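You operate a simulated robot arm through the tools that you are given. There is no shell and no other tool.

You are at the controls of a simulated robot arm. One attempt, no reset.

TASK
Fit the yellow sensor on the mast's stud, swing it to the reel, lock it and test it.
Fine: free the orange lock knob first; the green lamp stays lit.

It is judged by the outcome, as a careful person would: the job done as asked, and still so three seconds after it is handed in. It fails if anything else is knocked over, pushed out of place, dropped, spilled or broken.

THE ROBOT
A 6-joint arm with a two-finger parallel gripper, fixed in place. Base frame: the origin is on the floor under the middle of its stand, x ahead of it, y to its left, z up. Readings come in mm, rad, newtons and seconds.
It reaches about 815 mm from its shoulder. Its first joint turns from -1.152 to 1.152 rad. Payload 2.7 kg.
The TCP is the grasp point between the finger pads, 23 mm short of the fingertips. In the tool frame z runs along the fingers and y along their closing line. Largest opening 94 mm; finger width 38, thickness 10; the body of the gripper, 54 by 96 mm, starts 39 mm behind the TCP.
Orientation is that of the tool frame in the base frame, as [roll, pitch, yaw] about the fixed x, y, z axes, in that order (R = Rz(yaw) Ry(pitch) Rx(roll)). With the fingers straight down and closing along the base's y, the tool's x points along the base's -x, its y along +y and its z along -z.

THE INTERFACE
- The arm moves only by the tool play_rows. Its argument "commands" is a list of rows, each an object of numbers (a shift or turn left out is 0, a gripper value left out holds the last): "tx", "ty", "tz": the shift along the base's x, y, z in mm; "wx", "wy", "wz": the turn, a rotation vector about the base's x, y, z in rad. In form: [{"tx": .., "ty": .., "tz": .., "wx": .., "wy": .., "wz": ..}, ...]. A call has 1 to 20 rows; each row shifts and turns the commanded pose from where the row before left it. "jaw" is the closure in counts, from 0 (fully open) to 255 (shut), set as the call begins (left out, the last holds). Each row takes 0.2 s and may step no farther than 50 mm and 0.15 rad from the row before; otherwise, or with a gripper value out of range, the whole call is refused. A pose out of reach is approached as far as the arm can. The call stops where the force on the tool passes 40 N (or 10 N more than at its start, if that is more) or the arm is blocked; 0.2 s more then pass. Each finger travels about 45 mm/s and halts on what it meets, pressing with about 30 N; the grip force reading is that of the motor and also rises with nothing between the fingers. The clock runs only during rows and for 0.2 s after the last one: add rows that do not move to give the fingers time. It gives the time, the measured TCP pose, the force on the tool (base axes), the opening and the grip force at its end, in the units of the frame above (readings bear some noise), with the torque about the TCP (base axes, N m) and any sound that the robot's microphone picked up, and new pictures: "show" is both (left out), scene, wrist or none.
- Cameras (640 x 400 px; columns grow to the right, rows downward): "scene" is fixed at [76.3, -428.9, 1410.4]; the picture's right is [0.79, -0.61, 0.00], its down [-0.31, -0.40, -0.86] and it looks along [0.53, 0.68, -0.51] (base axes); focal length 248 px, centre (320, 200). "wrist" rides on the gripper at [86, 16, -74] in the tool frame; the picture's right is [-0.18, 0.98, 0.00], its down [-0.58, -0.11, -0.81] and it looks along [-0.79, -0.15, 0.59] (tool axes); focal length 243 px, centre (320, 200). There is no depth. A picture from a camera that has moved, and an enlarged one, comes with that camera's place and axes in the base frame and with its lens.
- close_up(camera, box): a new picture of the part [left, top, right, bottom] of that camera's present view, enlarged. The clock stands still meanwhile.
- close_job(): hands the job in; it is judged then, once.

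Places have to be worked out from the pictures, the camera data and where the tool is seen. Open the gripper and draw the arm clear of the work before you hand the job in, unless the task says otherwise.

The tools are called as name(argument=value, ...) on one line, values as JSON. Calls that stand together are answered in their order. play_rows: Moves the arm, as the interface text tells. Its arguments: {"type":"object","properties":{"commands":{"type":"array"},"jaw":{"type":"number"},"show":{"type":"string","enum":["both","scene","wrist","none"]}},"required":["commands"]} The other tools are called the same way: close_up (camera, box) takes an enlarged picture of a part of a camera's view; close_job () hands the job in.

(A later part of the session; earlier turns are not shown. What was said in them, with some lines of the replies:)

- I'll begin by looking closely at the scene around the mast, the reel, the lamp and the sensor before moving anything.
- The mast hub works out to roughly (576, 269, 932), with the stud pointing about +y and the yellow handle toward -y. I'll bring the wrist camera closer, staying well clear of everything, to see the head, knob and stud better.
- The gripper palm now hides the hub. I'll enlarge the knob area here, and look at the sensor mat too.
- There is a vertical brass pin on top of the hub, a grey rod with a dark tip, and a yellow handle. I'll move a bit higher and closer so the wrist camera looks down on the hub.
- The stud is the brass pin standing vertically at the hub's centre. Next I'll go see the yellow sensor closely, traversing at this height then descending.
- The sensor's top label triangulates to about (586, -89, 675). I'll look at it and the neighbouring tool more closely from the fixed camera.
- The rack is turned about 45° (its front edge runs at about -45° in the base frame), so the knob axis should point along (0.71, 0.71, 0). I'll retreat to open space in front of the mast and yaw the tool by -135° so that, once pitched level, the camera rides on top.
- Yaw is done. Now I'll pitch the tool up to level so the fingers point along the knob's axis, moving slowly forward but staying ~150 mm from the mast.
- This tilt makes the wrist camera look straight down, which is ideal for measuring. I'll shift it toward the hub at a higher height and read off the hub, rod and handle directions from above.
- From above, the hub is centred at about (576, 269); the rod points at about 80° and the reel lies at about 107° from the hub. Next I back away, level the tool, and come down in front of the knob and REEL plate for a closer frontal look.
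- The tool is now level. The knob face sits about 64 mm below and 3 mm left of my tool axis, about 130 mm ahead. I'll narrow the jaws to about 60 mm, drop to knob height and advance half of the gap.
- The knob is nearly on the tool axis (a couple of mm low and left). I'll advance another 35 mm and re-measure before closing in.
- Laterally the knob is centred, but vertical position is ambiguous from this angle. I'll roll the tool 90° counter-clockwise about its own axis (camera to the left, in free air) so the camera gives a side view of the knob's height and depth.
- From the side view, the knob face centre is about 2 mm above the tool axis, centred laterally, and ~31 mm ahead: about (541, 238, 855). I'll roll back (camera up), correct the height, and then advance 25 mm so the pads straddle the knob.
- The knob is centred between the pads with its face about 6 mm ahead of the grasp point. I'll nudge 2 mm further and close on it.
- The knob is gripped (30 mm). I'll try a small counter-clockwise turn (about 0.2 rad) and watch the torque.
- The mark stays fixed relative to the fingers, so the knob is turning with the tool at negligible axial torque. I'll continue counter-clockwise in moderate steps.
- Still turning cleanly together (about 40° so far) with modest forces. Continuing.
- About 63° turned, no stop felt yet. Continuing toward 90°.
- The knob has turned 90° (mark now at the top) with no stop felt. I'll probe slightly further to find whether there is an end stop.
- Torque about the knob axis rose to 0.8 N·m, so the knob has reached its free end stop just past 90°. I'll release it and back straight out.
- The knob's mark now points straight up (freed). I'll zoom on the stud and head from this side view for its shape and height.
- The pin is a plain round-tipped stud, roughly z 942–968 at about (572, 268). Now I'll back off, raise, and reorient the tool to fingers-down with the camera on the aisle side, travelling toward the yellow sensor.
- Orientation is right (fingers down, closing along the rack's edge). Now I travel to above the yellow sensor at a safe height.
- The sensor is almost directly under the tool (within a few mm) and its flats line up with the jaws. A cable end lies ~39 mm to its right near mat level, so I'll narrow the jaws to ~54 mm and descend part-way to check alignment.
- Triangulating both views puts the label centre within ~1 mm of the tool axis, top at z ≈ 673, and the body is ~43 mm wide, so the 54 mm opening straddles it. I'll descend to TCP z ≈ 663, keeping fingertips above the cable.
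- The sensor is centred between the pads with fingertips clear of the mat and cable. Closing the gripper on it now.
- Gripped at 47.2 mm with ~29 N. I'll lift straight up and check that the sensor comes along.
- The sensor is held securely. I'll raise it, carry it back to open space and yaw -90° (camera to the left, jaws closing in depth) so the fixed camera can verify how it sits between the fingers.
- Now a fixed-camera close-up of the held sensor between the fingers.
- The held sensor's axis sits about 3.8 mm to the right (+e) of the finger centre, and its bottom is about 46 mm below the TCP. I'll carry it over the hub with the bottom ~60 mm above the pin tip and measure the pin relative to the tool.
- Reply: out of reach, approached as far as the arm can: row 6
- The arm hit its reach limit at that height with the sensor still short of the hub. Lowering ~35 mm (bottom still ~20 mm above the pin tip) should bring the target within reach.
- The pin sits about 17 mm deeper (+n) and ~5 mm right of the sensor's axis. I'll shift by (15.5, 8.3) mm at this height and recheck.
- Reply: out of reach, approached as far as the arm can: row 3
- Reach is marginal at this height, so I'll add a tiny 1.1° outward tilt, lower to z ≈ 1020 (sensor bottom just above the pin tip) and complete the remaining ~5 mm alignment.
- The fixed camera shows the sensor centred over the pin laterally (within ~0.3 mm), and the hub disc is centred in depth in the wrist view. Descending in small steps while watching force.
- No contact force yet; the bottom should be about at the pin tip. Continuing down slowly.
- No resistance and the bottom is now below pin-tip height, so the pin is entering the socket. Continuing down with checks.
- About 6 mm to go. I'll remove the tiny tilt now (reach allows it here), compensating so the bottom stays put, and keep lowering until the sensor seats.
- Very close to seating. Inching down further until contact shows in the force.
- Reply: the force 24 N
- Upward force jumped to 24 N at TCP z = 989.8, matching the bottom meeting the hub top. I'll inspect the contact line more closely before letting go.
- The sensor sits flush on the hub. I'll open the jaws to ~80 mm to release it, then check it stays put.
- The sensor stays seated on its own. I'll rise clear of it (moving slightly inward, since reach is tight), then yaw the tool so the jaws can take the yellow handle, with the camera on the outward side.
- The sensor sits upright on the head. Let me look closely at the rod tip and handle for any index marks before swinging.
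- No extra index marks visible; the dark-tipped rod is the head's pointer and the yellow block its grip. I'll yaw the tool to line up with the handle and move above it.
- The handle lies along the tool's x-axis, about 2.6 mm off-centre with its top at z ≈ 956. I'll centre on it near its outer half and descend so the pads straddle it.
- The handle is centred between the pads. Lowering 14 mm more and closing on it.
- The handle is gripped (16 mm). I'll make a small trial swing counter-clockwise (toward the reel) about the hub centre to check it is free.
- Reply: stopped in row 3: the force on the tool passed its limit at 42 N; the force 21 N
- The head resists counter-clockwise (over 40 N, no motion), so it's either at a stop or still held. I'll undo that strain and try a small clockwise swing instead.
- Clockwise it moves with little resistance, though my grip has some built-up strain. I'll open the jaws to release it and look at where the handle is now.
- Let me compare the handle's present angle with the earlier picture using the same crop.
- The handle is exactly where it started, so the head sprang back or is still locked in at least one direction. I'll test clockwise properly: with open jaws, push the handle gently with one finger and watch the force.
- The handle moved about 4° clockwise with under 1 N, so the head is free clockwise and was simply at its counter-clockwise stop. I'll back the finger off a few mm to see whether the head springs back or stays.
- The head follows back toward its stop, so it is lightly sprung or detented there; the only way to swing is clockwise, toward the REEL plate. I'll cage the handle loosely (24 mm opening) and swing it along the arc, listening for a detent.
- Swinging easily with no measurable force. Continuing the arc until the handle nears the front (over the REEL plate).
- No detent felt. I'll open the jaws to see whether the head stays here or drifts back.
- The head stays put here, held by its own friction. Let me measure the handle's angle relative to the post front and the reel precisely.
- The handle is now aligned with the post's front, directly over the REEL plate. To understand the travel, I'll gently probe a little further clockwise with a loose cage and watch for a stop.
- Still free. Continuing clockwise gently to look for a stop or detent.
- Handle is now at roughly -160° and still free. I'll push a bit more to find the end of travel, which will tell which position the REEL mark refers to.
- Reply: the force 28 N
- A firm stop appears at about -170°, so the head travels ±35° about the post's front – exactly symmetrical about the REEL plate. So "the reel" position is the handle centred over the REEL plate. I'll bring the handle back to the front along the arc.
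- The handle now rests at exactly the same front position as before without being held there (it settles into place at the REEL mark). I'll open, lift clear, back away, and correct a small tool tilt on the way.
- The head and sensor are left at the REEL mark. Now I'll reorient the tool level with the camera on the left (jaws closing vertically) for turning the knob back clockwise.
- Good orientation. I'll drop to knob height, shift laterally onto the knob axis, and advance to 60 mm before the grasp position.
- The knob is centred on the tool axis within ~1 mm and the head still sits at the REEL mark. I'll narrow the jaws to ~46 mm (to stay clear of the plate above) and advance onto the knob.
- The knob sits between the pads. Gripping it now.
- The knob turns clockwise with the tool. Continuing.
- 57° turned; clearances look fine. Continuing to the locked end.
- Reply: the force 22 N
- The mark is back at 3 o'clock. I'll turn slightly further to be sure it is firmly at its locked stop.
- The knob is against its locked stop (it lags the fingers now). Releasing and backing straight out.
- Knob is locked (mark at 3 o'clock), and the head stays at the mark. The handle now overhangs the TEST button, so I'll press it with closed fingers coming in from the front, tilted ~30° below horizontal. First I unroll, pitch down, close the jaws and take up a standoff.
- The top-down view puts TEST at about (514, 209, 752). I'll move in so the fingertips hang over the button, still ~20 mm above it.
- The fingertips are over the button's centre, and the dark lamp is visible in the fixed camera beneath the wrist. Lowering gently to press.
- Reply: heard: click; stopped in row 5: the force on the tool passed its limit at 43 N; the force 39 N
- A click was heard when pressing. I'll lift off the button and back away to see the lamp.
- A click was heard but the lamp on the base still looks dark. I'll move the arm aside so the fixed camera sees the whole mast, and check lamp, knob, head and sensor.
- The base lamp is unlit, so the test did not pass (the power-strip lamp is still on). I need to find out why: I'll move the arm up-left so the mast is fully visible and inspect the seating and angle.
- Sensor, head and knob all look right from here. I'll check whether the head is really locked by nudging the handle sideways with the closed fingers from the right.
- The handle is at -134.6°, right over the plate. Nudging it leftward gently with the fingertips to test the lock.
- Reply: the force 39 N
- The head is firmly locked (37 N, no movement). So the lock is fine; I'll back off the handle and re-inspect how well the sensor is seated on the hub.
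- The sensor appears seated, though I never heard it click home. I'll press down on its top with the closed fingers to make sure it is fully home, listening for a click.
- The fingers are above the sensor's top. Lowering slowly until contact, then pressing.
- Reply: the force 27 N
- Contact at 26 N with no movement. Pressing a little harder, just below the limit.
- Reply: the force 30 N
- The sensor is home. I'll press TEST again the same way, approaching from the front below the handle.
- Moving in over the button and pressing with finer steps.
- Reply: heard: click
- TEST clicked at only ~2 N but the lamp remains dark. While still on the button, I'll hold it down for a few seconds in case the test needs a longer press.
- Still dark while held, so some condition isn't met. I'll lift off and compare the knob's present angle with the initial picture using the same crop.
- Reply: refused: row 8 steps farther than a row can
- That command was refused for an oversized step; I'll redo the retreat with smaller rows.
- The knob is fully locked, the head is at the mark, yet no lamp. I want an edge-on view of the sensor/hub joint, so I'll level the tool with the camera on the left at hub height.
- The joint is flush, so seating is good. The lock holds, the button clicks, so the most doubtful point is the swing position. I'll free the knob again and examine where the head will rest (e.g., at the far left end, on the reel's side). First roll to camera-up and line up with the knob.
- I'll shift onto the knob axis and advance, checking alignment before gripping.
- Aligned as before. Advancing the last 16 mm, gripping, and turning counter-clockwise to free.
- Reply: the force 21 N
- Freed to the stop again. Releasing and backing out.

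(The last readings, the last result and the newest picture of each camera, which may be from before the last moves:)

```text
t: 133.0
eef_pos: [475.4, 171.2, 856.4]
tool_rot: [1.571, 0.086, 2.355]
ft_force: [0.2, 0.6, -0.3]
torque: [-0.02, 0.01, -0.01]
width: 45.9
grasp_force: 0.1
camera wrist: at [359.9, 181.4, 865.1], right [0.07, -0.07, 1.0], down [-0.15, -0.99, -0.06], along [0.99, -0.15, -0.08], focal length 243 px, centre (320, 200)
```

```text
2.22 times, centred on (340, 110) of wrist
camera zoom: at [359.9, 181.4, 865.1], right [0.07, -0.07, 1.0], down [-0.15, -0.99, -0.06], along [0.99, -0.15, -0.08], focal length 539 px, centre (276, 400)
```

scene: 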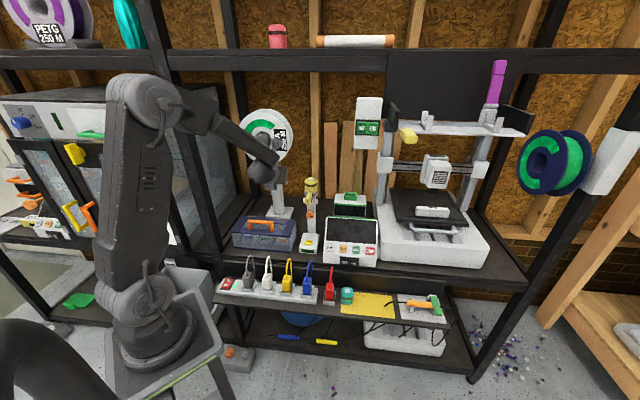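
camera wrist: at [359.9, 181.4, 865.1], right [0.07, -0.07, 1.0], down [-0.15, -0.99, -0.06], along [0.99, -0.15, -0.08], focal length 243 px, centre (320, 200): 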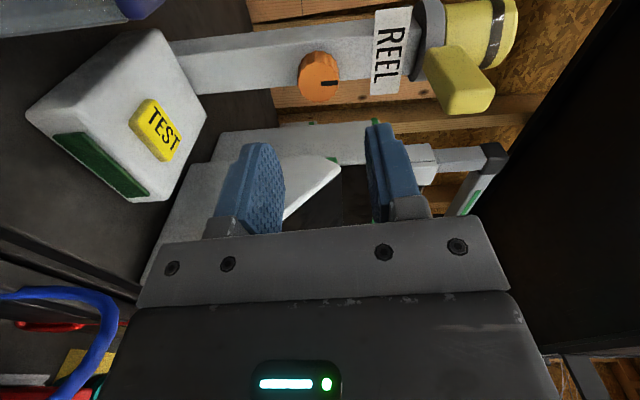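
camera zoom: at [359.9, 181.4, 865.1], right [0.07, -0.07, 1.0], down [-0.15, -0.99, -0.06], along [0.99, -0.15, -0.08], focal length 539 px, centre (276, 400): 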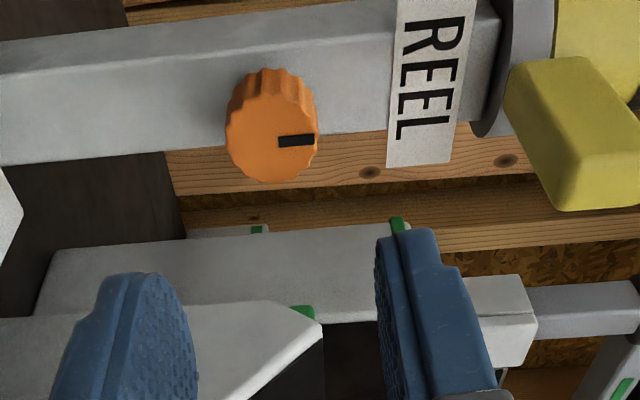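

Freed. In this same orientation I can push the handle with closed fingers: rise to handle height, move to its right side, then push left gently toward the far end.

play_rows(commands=[{"tz": 30, "wx": 0.061, "wy": 0.061}, {"tz": 30}, {"tz": 27}, {"tx": 13, "ty": -13}, {"tx": 13, "ty": -13}, {"tx": 19, "ty": 19}, {"tx": 19, "ty": 19}], jaw=255, show="wrist")

close_up(camera="wrist", box=[220, 20, 420, 200])

close_up(camera="scene", box=[295, 165, 345, 215])

```text
t: 134.6
eef_pos: [540.1, 184.6, 941.7]
tool_rot: [1.574, 0.0, 2.357]
ft_force: [-0.1, 0.5, 0.2]
torque: [-0.01, -0.02, 0.01]
width: 0.0
grasp_force: 30.0
camera wrist: at [425.2, 192.5, 958.8], right [0.13, -0.13, 0.98], down [-0.16, -0.98, -0.11], along [0.98, -0.14, -0.15], focal length 243 px, centre (320, 200)
```

wrist: 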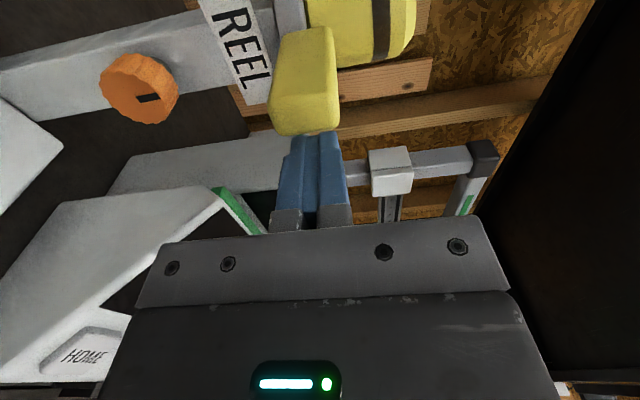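

```text
2.22 times, centred on (320, 110) of wrist
camera zoom: at [425.2, 192.5, 958.8], right [0.13, -0.13, 0.98], down [-0.16, -0.98, -0.11], along [0.98, -0.14, -0.15], focal length 539 px, centre (320, 400)
```

zoom: 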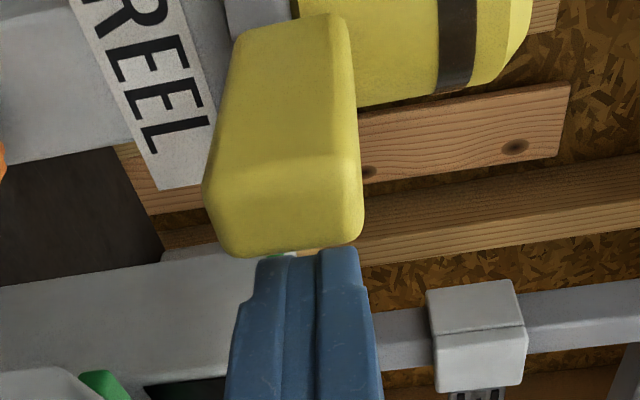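

```text
8.00 times, centred on (320, 190) of scene
camera zoom: at [76.3, -428.9, 1410.4], right [0.79, -0.61, 0.0], down [-0.31, -0.4, -0.86], along [0.53, 0.68, -0.51], focal length 1984 px, centre (320, 280)
```

zoom: 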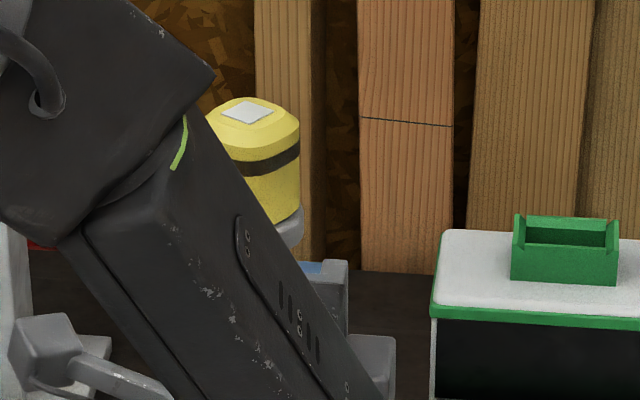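

Fingers are to the right of the handle. Pushing left in 5 mm steps.

play_rows(commands=[{"tx": -3.5, "ty": 3.5}, {"tx": -3.5, "ty": 3.5}, {"tx": -3.5, "ty": 3.5}, {"tx": -3.5, "ty": 3.5}, {"tx": -3.5, "ty": 3.5}, {"tx": -3.5, "ty": 3.5}, {"tx": -3.5, "ty": 3.5}], show="wrist")

play_rows(commands=[{"tx": -2.8, "ty": 2.8}, {"tx": -2.8, "ty": 2.8}, {"tx": -2.1, "ty": 2.1}, {"tx": -1.4, "ty": 1.4}, {"tx": 0}], show="wrist")

```text
t: 136.2
eef_pos: [515.2, 208.4, 943.7]
tool_rot: [1.573, 0.001, 2.356]
ft_force: [-0.3, -0.1, 0.7]
torque: [0.01, 0.0, 0.02]
width: 0.0
grasp_force: 30.8
camera wrist: at [400.1, 217.1, 959.1], right [0.13, -0.13, 0.98], down [-0.16, -0.98, -0.11], along [0.98, -0.14, -0.15], focal length 243 px, centre (320, 200)
```

wrist: 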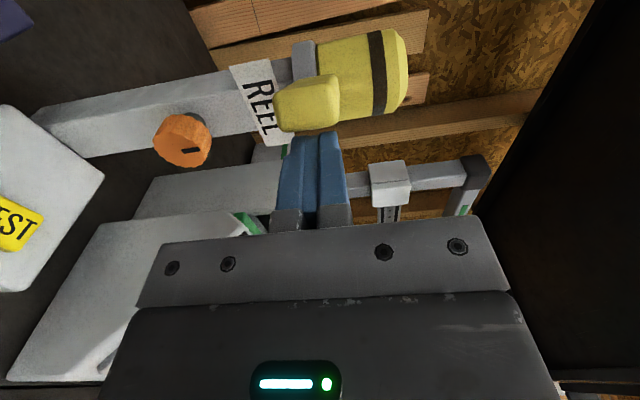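

```text
t: 137.4
eef_pos: [504.7, 218.8, 943.2]
tool_rot: [1.569, 0.0, 2.357]
ft_force: [-0.6, 0.4, 0.4]
torque: [0.03, 0.04, -0.01]
width: 0.0
grasp_force: 30.3
camera wrist: at [390.8, 226.2, 959.2], right [0.13, -0.13, 0.98], down [-0.16, -0.98, -0.11], along [0.98, -0.14, -0.15], focal length 243 px, centre (320, 200)
```

wrist: 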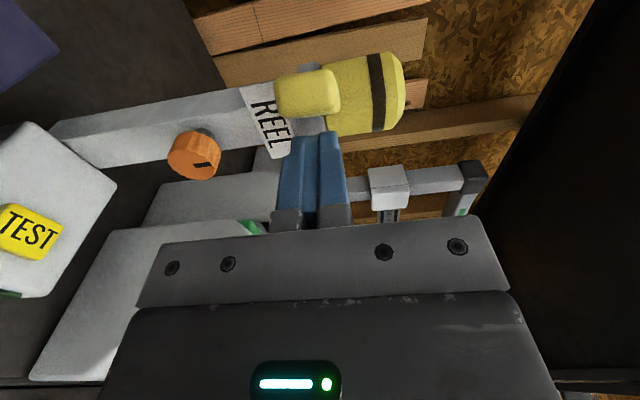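

Moves freely with no force. A little further to find the end stop, then I'll back the finger away to see if the head stays there.

play_rows(commands=[{"tx": -1.4, "ty": 1.4}, {"tx": -1.4, "ty": 1.4}, {"tx": -1.4, "ty": 1.4}, {"tx": 0}], show="none")

close_up(camera="wrist", box=[220, 20, 420, 200])

```text
t: 138.4
eef_pos: [504.8, 219.9, 943.5]
tool_rot: [1.572, 0.001, 2.347]
ft_force: [11.2, -16.6, -1.4]
torque: [-0.04, -0.01, -0.37]
width: 0.0
grasp_force: 30.0
```

```text
2.22 times, centred on (320, 110) of wrist
camera zoom: at [388.7, 228.8, 959.4], right [0.13, -0.13, 0.98], down [-0.17, -0.98, -0.11], along [0.98, -0.15, -0.15], focal length 539 px, centre (320, 400)
```

zoom: 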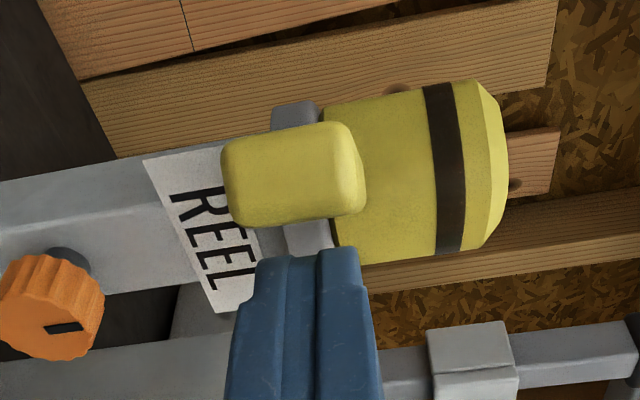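

End stop reached (20 N). Now I back the finger off to the right and see whether the head stays there.

play_rows(commands=[{"tx": 3.5, "ty": -3.5}, {"tx": 7, "ty": -7}, {"tx": 10, "ty": -10}, {"tx": 0}, {"tx": 0}], show="wrist")

close_up(camera="wrist", box=[220, 20, 420, 200])

```text
t: 139.6
eef_pos: [522.6, 201.5, 941.9]
tool_rot: [1.573, -0.001, 2.356]
ft_force: [0.1, 0.6, -0.6]
torque: [0.01, -0.01, 0.01]
width: 0.0
grasp_force: 30.1
camera wrist: at [407.9, 210.0, 959.0], right [0.13, -0.13, 0.98], down [-0.16, -0.98, -0.11], along [0.98, -0.14, -0.15], focal length 243 px, centre (320, 200)
```

wrist: 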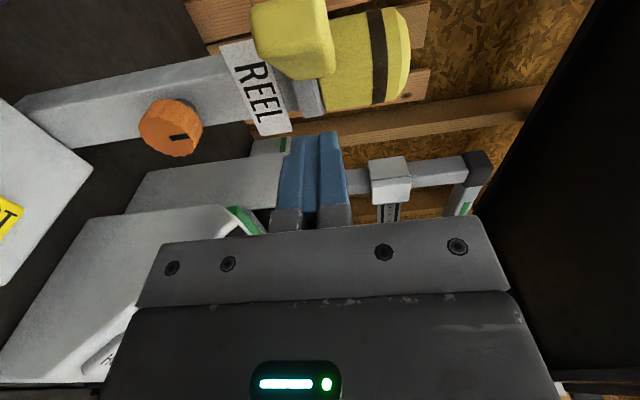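

```text
2.22 times, centred on (320, 110) of wrist
camera zoom: at [407.9, 210.0, 959.0], right [0.13, -0.13, 0.98], down [-0.16, -0.98, -0.11], along [0.98, -0.14, -0.15], focal length 539 px, centre (320, 400)
```

zoom: 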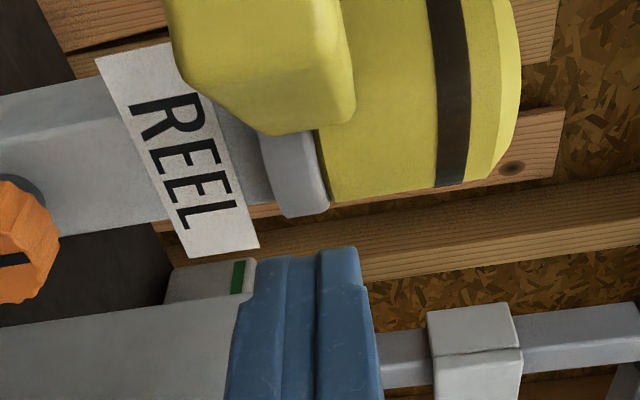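

The head stays at the left end by itself. I'll lock it here and run the test again for comparison: retreat, drop to knob height, and take the knob with the jaws closing vertically.

play_rows(commands=[{"tx": -19, "ty": -19}, {"tx": -19, "ty": -19}, {"tx": -2.9, "ty": 2.9, "tz": -29}, {"tx": -2.9, "ty": 2.9, "tz": -29}, {"tx": -2.9, "ty": 2.9, "tz": -29}, {"tx": 0}], jaw=130, show="wrist")

close_up(camera="wrist", box=[220, 20, 460, 200])

close_up(camera="scene", box=[280, 165, 340, 215])

```text
t: 141.0
eef_pos: [475.9, 172.8, 854.9]
tool_rot: [1.57, 0.0, 2.355]
ft_force: [0.5, 0.8, 0.6]
torque: [-0.02, 0.0, 0.01]
width: 46.1
grasp_force: 0.0
camera wrist: at [360.7, 180.7, 872.3], right [0.13, -0.13, 0.98], down [-0.16, -0.98, -0.11], along [0.98, -0.14, -0.15], focal length 243 px, centre (320, 200)
```

wrist: 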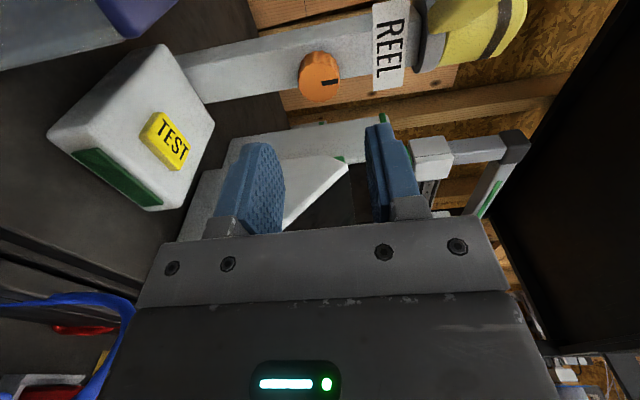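

```text
2.22 times, centred on (340, 110) of wrist
camera zoom: at [360.7, 180.7, 872.3], right [0.13, -0.13, 0.98], down [-0.16, -0.98, -0.11], along [0.98, -0.14, -0.15], focal length 539 px, centre (276, 400)
```

zoom: 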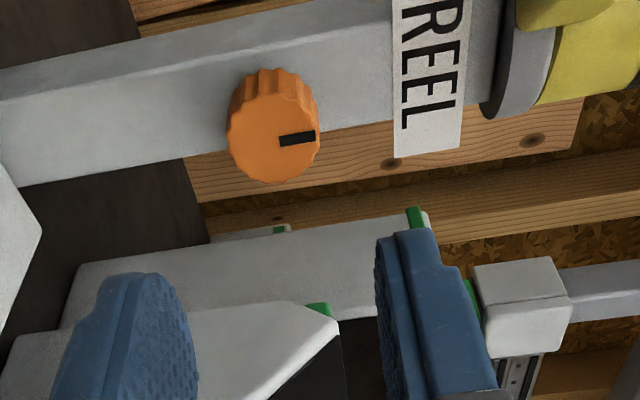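

```text
8.00 times, centred on (310, 190) of scene
camera zoom: at [76.3, -428.9, 1410.4], right [0.79, -0.61, 0.0], down [-0.31, -0.4, -0.86], along [0.53, 0.68, -0.51], focal length 1984 px, centre (400, 280)
```

zoom: 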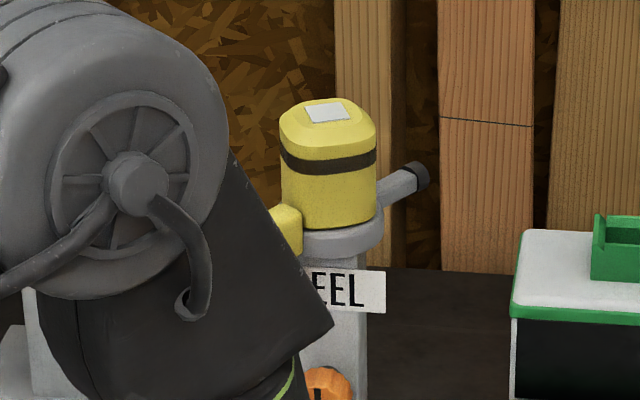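

The head is at the left end with the rod to the right. Advancing to grip the knob.

play_rows(commands=[{"tx": 20, "ty": 20}, {"tx": 20, "ty": 20}, {"tx": 12, "ty": 12}, {"tx": 7, "ty": 7}, {"tx": 3.4, "ty": 3}, {"tx": 0}], show="none")

play_rows(commands=[{"tx": 0}, {"tx": 0}, {"tx": 0}], jaw=210, show="none")

play_rows(commands=[{"wx": 0.07, "wy": 0.07}, {"wx": 0.07, "wy": 0.07}, {"wx": 0.07, "wy": 0.07}, {"wx": 0.07, "wy": 0.07}, {"wx": 0.07, "wy": 0.07}, {"wx": 0.07, "wy": 0.07}, {"wx": 0.07, "wy": 0.07}, {"wx": 0.07, "wy": 0.07}], show="none")

play_rows(commands=[{"wx": 0.07, "wy": 0.07}, {"wx": 0.07, "wy": 0.07}, {"wx": 0.07, "wy": 0.07}, {"wx": 0.07, "wy": 0.07}, {"wx": 0.07, "wy": 0.07}, {"wx": 0.07, "wy": 0.07}, {"wx": 0.07, "wy": 0.07}, {"wx": 0.07, "wy": 0.07}, {"wx": 0.05, "wy": 0.05}], show="wrist")

close_up(camera="wrist", box=[220, 60, 460, 240])

```text
t: 142.4
eef_pos: [538.1, 235.0, 856.2]
tool_rot: [1.573, 0.0, 2.356]
ft_force: [-0.2, -0.5, 0.9]
torque: [-0.04, -0.01, 0.02]
width: 46.1
grasp_force: 0.0
```

```text
t: 143.2
eef_pos: [537.1, 234.6, 855.1]
tool_rot: [1.575, 0.0, 2.354]
ft_force: [3.8, 3.0, -7.6]
torque: [0.18, -0.18, -0.11]
width: 30.1
grasp_force: 45.4
```

```text
t: 145.0
eef_pos: [537.1, 234.0, 855.5]
tool_rot: [1.574, -0.795, 2.355]
ft_force: [4.6, 3.4, -15.3]
torque: [0.34, -0.35, 0.54]
width: 29.5
grasp_force: 44.6
```

```text
t: 147.0
eef_pos: [537.8, 233.7, 856.5]
tool_rot: [-1.57, -1.485, -0.788]
ft_force: [0.5, -1.2, -8.4]
torque: [-0.71, 0.18, -0.2]
width: 29.6
grasp_force: 45.3
camera wrist: at [501.1, 164.4, 941.6], right [0.68, -0.68, -0.27], down [-0.68, -0.46, -0.57], along [0.27, 0.57, -0.78], focal length 243 px, centre (320, 200)
```

wrist: 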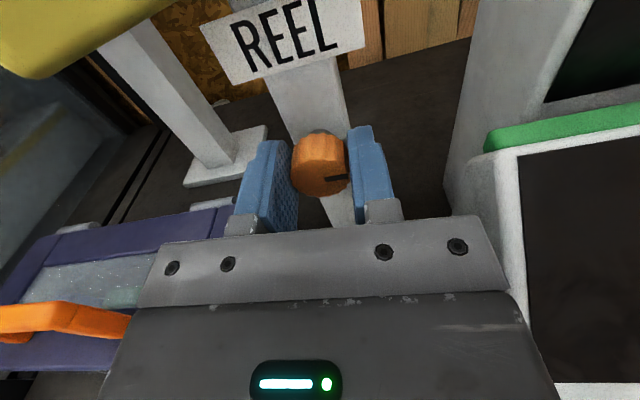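

```text
2.22 times, centred on (340, 150) of wrist
camera zoom: at [501.1, 164.4, 941.6], right [0.68, -0.68, -0.27], down [-0.68, -0.46, -0.57], along [0.27, 0.57, -0.78], focal length 539 px, centre (276, 311)
```

zoom: 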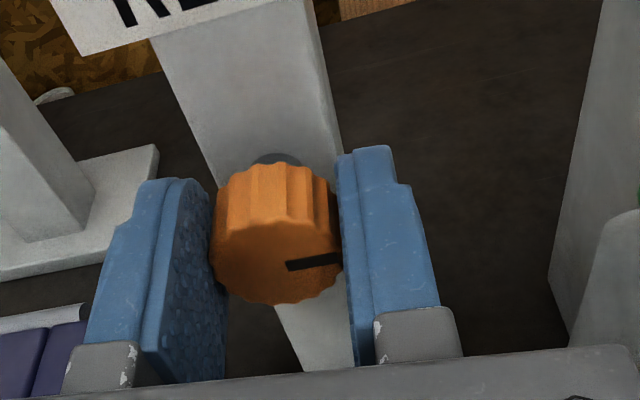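

Knob is at its locked stop. Release, back out, and set up for the TEST press as before.

play_rows(commands=[{"tx": 0}, {"tx": 0}, {"tx": -8, "ty": -8}, {"tx": -14, "ty": -14}, {"tx": -20, "ty": -20}, {"tx": -20, "ty": -20}, {"tx": -20, "ty": -20}], jaw=120, show="none")

play_rows(commands=[{"wx": -0.061, "wy": -0.061}, {"tx": 4.8, "ty": 4.6, "tz": -15, "wx": -0.0926, "wy": 0.0926}, {"tx": 4.8, "ty": 4.6, "tz": -15, "wx": -0.0926, "wy": 0.0926}, {"tx": 4.8, "ty": 4.6, "tz": -15, "wx": -0.0926, "wy": 0.0926}, {"tx": 4.8, "ty": 4.6, "tz": -15, "wx": -0.0926, "wy": 0.0926}, {"tx": 0}], jaw=255, show="wrist")

close_up(camera="wrist", box=[220, 20, 440, 220])

```text
t: 148.6
eef_pos: [455.7, 151.0, 857.5]
tool_rot: [-1.57, -1.488, -0.784]
ft_force: [0.2, -0.2, -0.4]
torque: [-0.01, -0.02, 0.03]
width: 49.3
grasp_force: 0.0
```

```text
t: 150.0
eef_pos: [476.0, 169.6, 796.3]
tool_rot: [3.137, -1.043, 0.79]
ft_force: [-0.6, -0.4, -0.3]
torque: [0.03, 0.01, -0.04]
width: 0.2
grasp_force: 29.8
camera wrist: at [470.8, 144.2, 908.5], right [0.63, -0.76, -0.16], down [-0.77, -0.62, -0.1], along [-0.02, 0.18, -0.98], focal length 243 px, centre (320, 200)
```

wrist: 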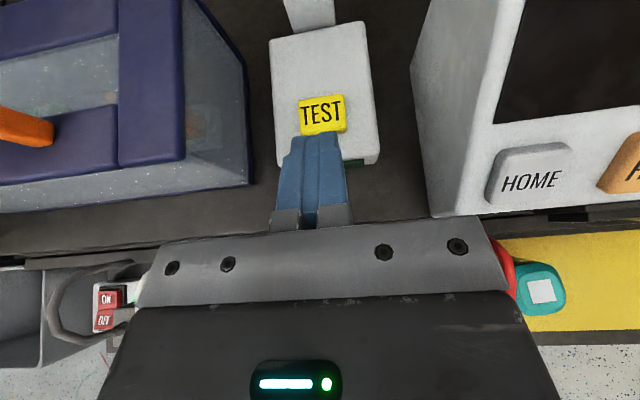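

```text
2.00 times, centred on (330, 120) of wrist
camera zoom: at [470.8, 144.2, 908.5], right [0.63, -0.76, -0.16], down [-0.77, -0.62, -0.1], along [-0.02, 0.18, -0.98], focal length 485 px, centre (300, 360)
```

zoom: 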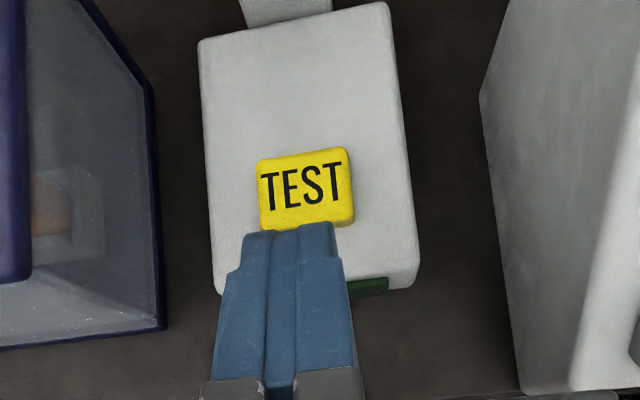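

Moving in and pressing TEST gently.

play_rows(commands=[{"tx": 12, "ty": 12.3}, {"tx": 12, "ty": 12.3}, {"tx": 11.6, "ty": 12.2}, {"tz": -5}, {"tz": -4}, {"tz": -2}, {"tz": -1}, {"tz": -1}, {"tz": -1}], show="none")

play_rows(commands=[{"tz": -0.7}, {"tz": -0.7}, {"tz": -0.7}, {"tz": -0.5}, {"tz": 0}], show="none")

close_up(camera="scene", box=[300, 235, 325, 260])

```text
t: 152.0
eef_pos: [509.8, 207.1, 781.8]
tool_rot: [3.138, -1.046, 0.793]
ft_force: [0.5, 1.8, 2.8]
torque: [0.05, -0.02, 0.02]
width: 0.1
grasp_force: 30.2
heard: click
```

```text
t: 153.2
eef_pos: [511.2, 206.8, 781.0]
tool_rot: [3.136, -1.049, 0.791]
ft_force: [-4.7, -4.0, 13.2]
torque: [0.01, -0.05, 0.09]
width: 0.0
grasp_force: 29.9
```

```text
16.00 times, centred on (312, 248) of scene
camera zoom: at [76.0, -429.1, 1410.4], right [0.79, -0.61, 0.0], down [-0.31, -0.4, -0.86], along [0.53, 0.68, -0.51], focal length 3968 px, centre (440, -560)
```

zoom: 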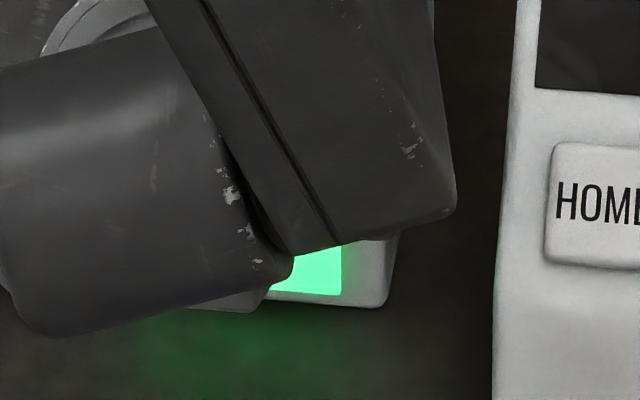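

The lamp is glowing bright green now, so the left end (the reel's side) is the right position. I'll lift straight off the button, back away, and check that it stays lit.

play_rows(commands=[{"tz": 5}, {"tz": 6}, {"tx": -15, "ty": -15, "tz": 3}, {"tx": -25, "ty": -25, "tz": 5}, {"tx": -25, "ty": -25, "tz": 15}, {"tx": -8, "ty": -10, "tz": 40}, {"tx": -5, "ty": -10, "tz": 40}])

close_up(camera="wrist", box=[200, 0, 440, 180])

```text
t: 154.8
eef_pos: [430.7, 121.8, 893.1]
tool_rot: [3.139, -1.046, 0.792]
ft_force: [-0.1, 0.4, 0.1]
torque: [-0.01, 0.0, -0.02]
width: 0.0
grasp_force: 30.4
camera wrist: at [427.7, 94.8, 1006.5], right [0.63, -0.76, -0.16], down [-0.77, -0.62, -0.1], along [-0.02, 0.18, -0.98], focal length 243 px, centre (320, 200)
```

scene: 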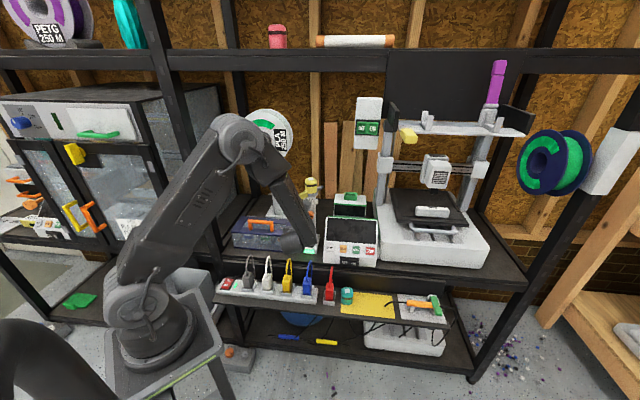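
wrist: 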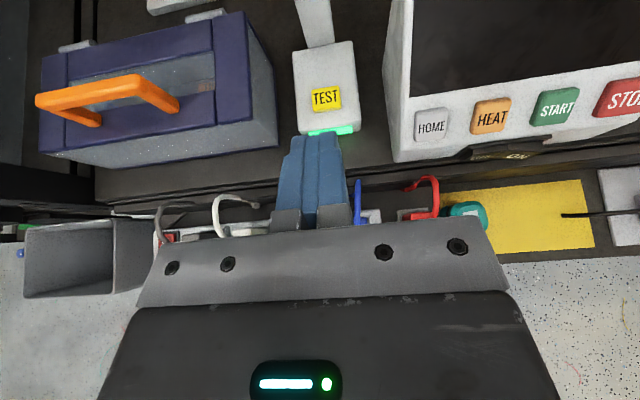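

```text
2.22 times, centred on (320, 90) of wrist
camera zoom: at [427.7, 94.8, 1006.5], right [0.63, -0.76, -0.16], down [-0.77, -0.62, -0.1], along [-0.02, 0.18, -0.98], focal length 539 px, centre (320, 444)
```

zoom: 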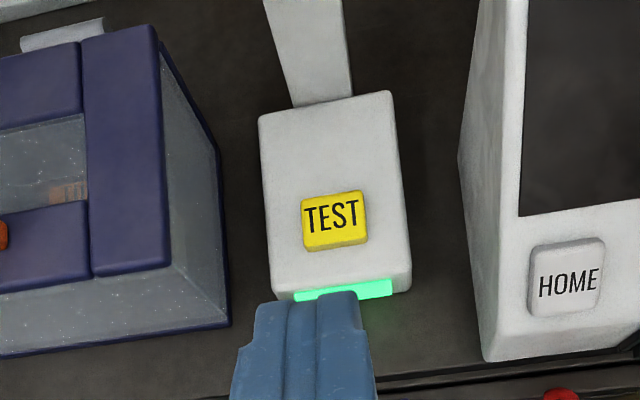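

The lamp stays lit after release. I'll open the gripper and draw the arm well clear, then wait a few seconds to confirm everything holds.

play_rows(commands=[{"tx": -8, "ty": 0, "tz": 45}, {"tx": -8, "ty": 5, "tz": 45}, {"tx": -8, "ty": 15, "tz": 44}, {"tx": -5, "ty": 25, "tz": 40}, {"tx": 0, "ty": 25, "tz": 20}, {"tx": 0}, {"tx": 0}, {"tx": 0}, {"tx": 0}, {"tx": 0}, {"tx": 0}, {"tx": 0}, {"tx": 0}, {"tx": 0}, {"tx": 0}, {"tx": 0}, {"tx": 0}, {"tx": 0}], jaw=0)

close_up(camera="scene", box=[280, 165, 350, 260])

close_up(camera="scene", box=[295, 165, 335, 220])

close_up(camera="scene", box=[210, 240, 450, 350])

```text
t: 158.6
eef_pos: [404.1, 193.0, 1086.1]
tool_rot: [3.137, -1.044, 0.792]
ft_force: [-1.2, 0.1, -0.4]
torque: [0.01, 0.02, 0.04]
width: 93.8
grasp_force: 0.1
camera wrist: at [399.4, 165.7, 1199.3], right [0.63, -0.76, -0.16], down [-0.77, -0.62, -0.1], along [-0.02, 0.18, -0.98], focal length 243 px, centre (320, 200)
```

scene: 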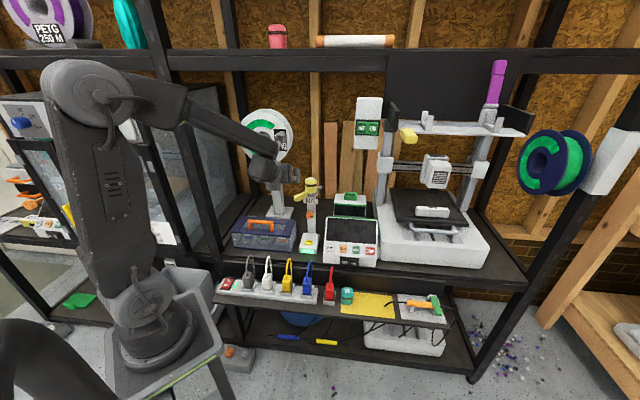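
wrist: 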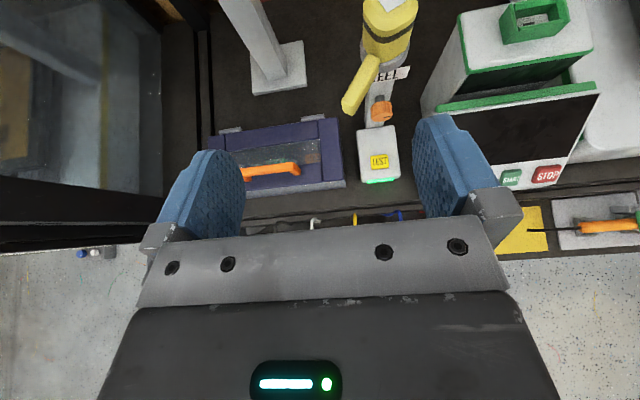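

```text
4.21 times, centred on (315, 212) of scene
camera zoom: at [76.3, -428.9, 1410.4], right [0.79, -0.61, 0.0], down [-0.31, -0.4, -0.86], along [0.53, 0.68, -0.51], focal length 1044 px, centre (341, 147)
```

zoom: 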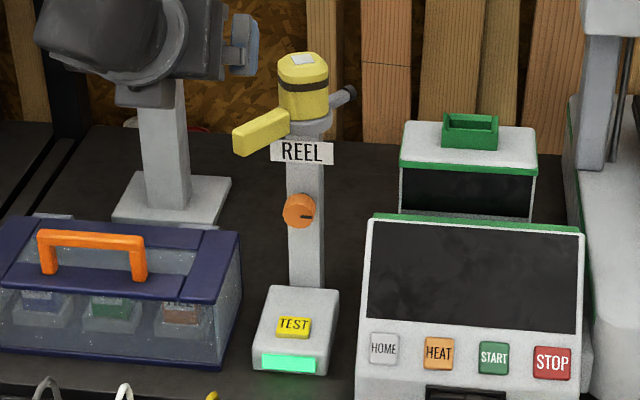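

```text
7.27 times, centred on (315, 192) of scene
camera zoom: at [76.3, -428.9, 1410.4], right [0.79, -0.61, 0.0], down [-0.31, -0.4, -0.86], along [0.53, 0.68, -0.51], focal length 1804 px, centre (356, 254)
```

zoom: 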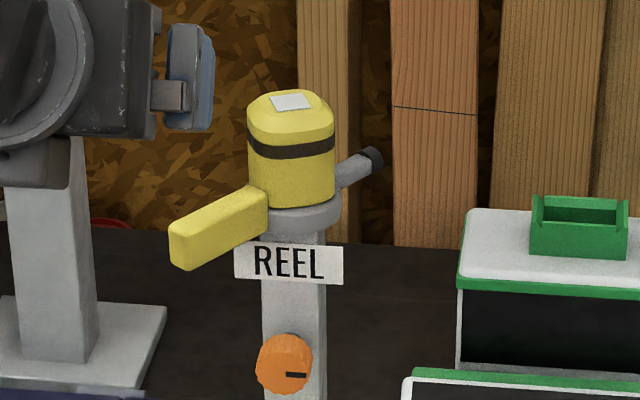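

```text
2.67 times, centred on (330, 295) of scene
camera zoom: at [76.3, -428.9, 1410.4], right [0.79, -0.61, 0.0], down [-0.31, -0.4, -0.86], along [0.53, 0.68, -0.51], focal length 661 px, centre (293, -53)
```

zoom: 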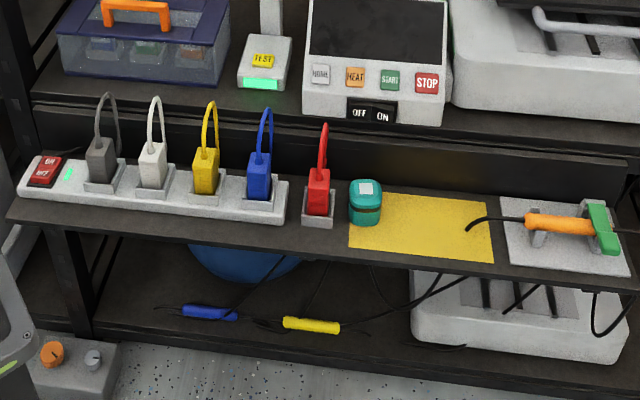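

After several more seconds, the base lamp is still lit. The sensor is seated, the head is at the reel end, and the knob is in its locked position. The power strip and everything else are as they were at the start. The gripper is open and the arm is clear, so I'm handing the job in.

close_job()

```text
The job is handed in.
```

The yellow sensor is on the mast's stud and swung to the reel side. The orange knob is locked, and the test lamp on the mast base is lit green. It stayed lit for more than five seconds after I let go of TEST, and I handed the job in with the gripper open and the arm clear.

- **Wrong position first:** I first took the REEL plate as the mark and locked the head with its handle centred over it. TEST clicked there but the lamp stayed dark. I freed the knob, pushed the head to its left end stop (the side the reel is on), locked it again, and TEST then lit the lamp.
- **Extra contact:** to check the first position I pressed on top of the sensor and pushed on the locked handle. Nothing shifted, and the sensor still sits flush on the hub.
- **Everything else:** in the last pictures nothing else was moved, and the power strip's green lamp is still on.
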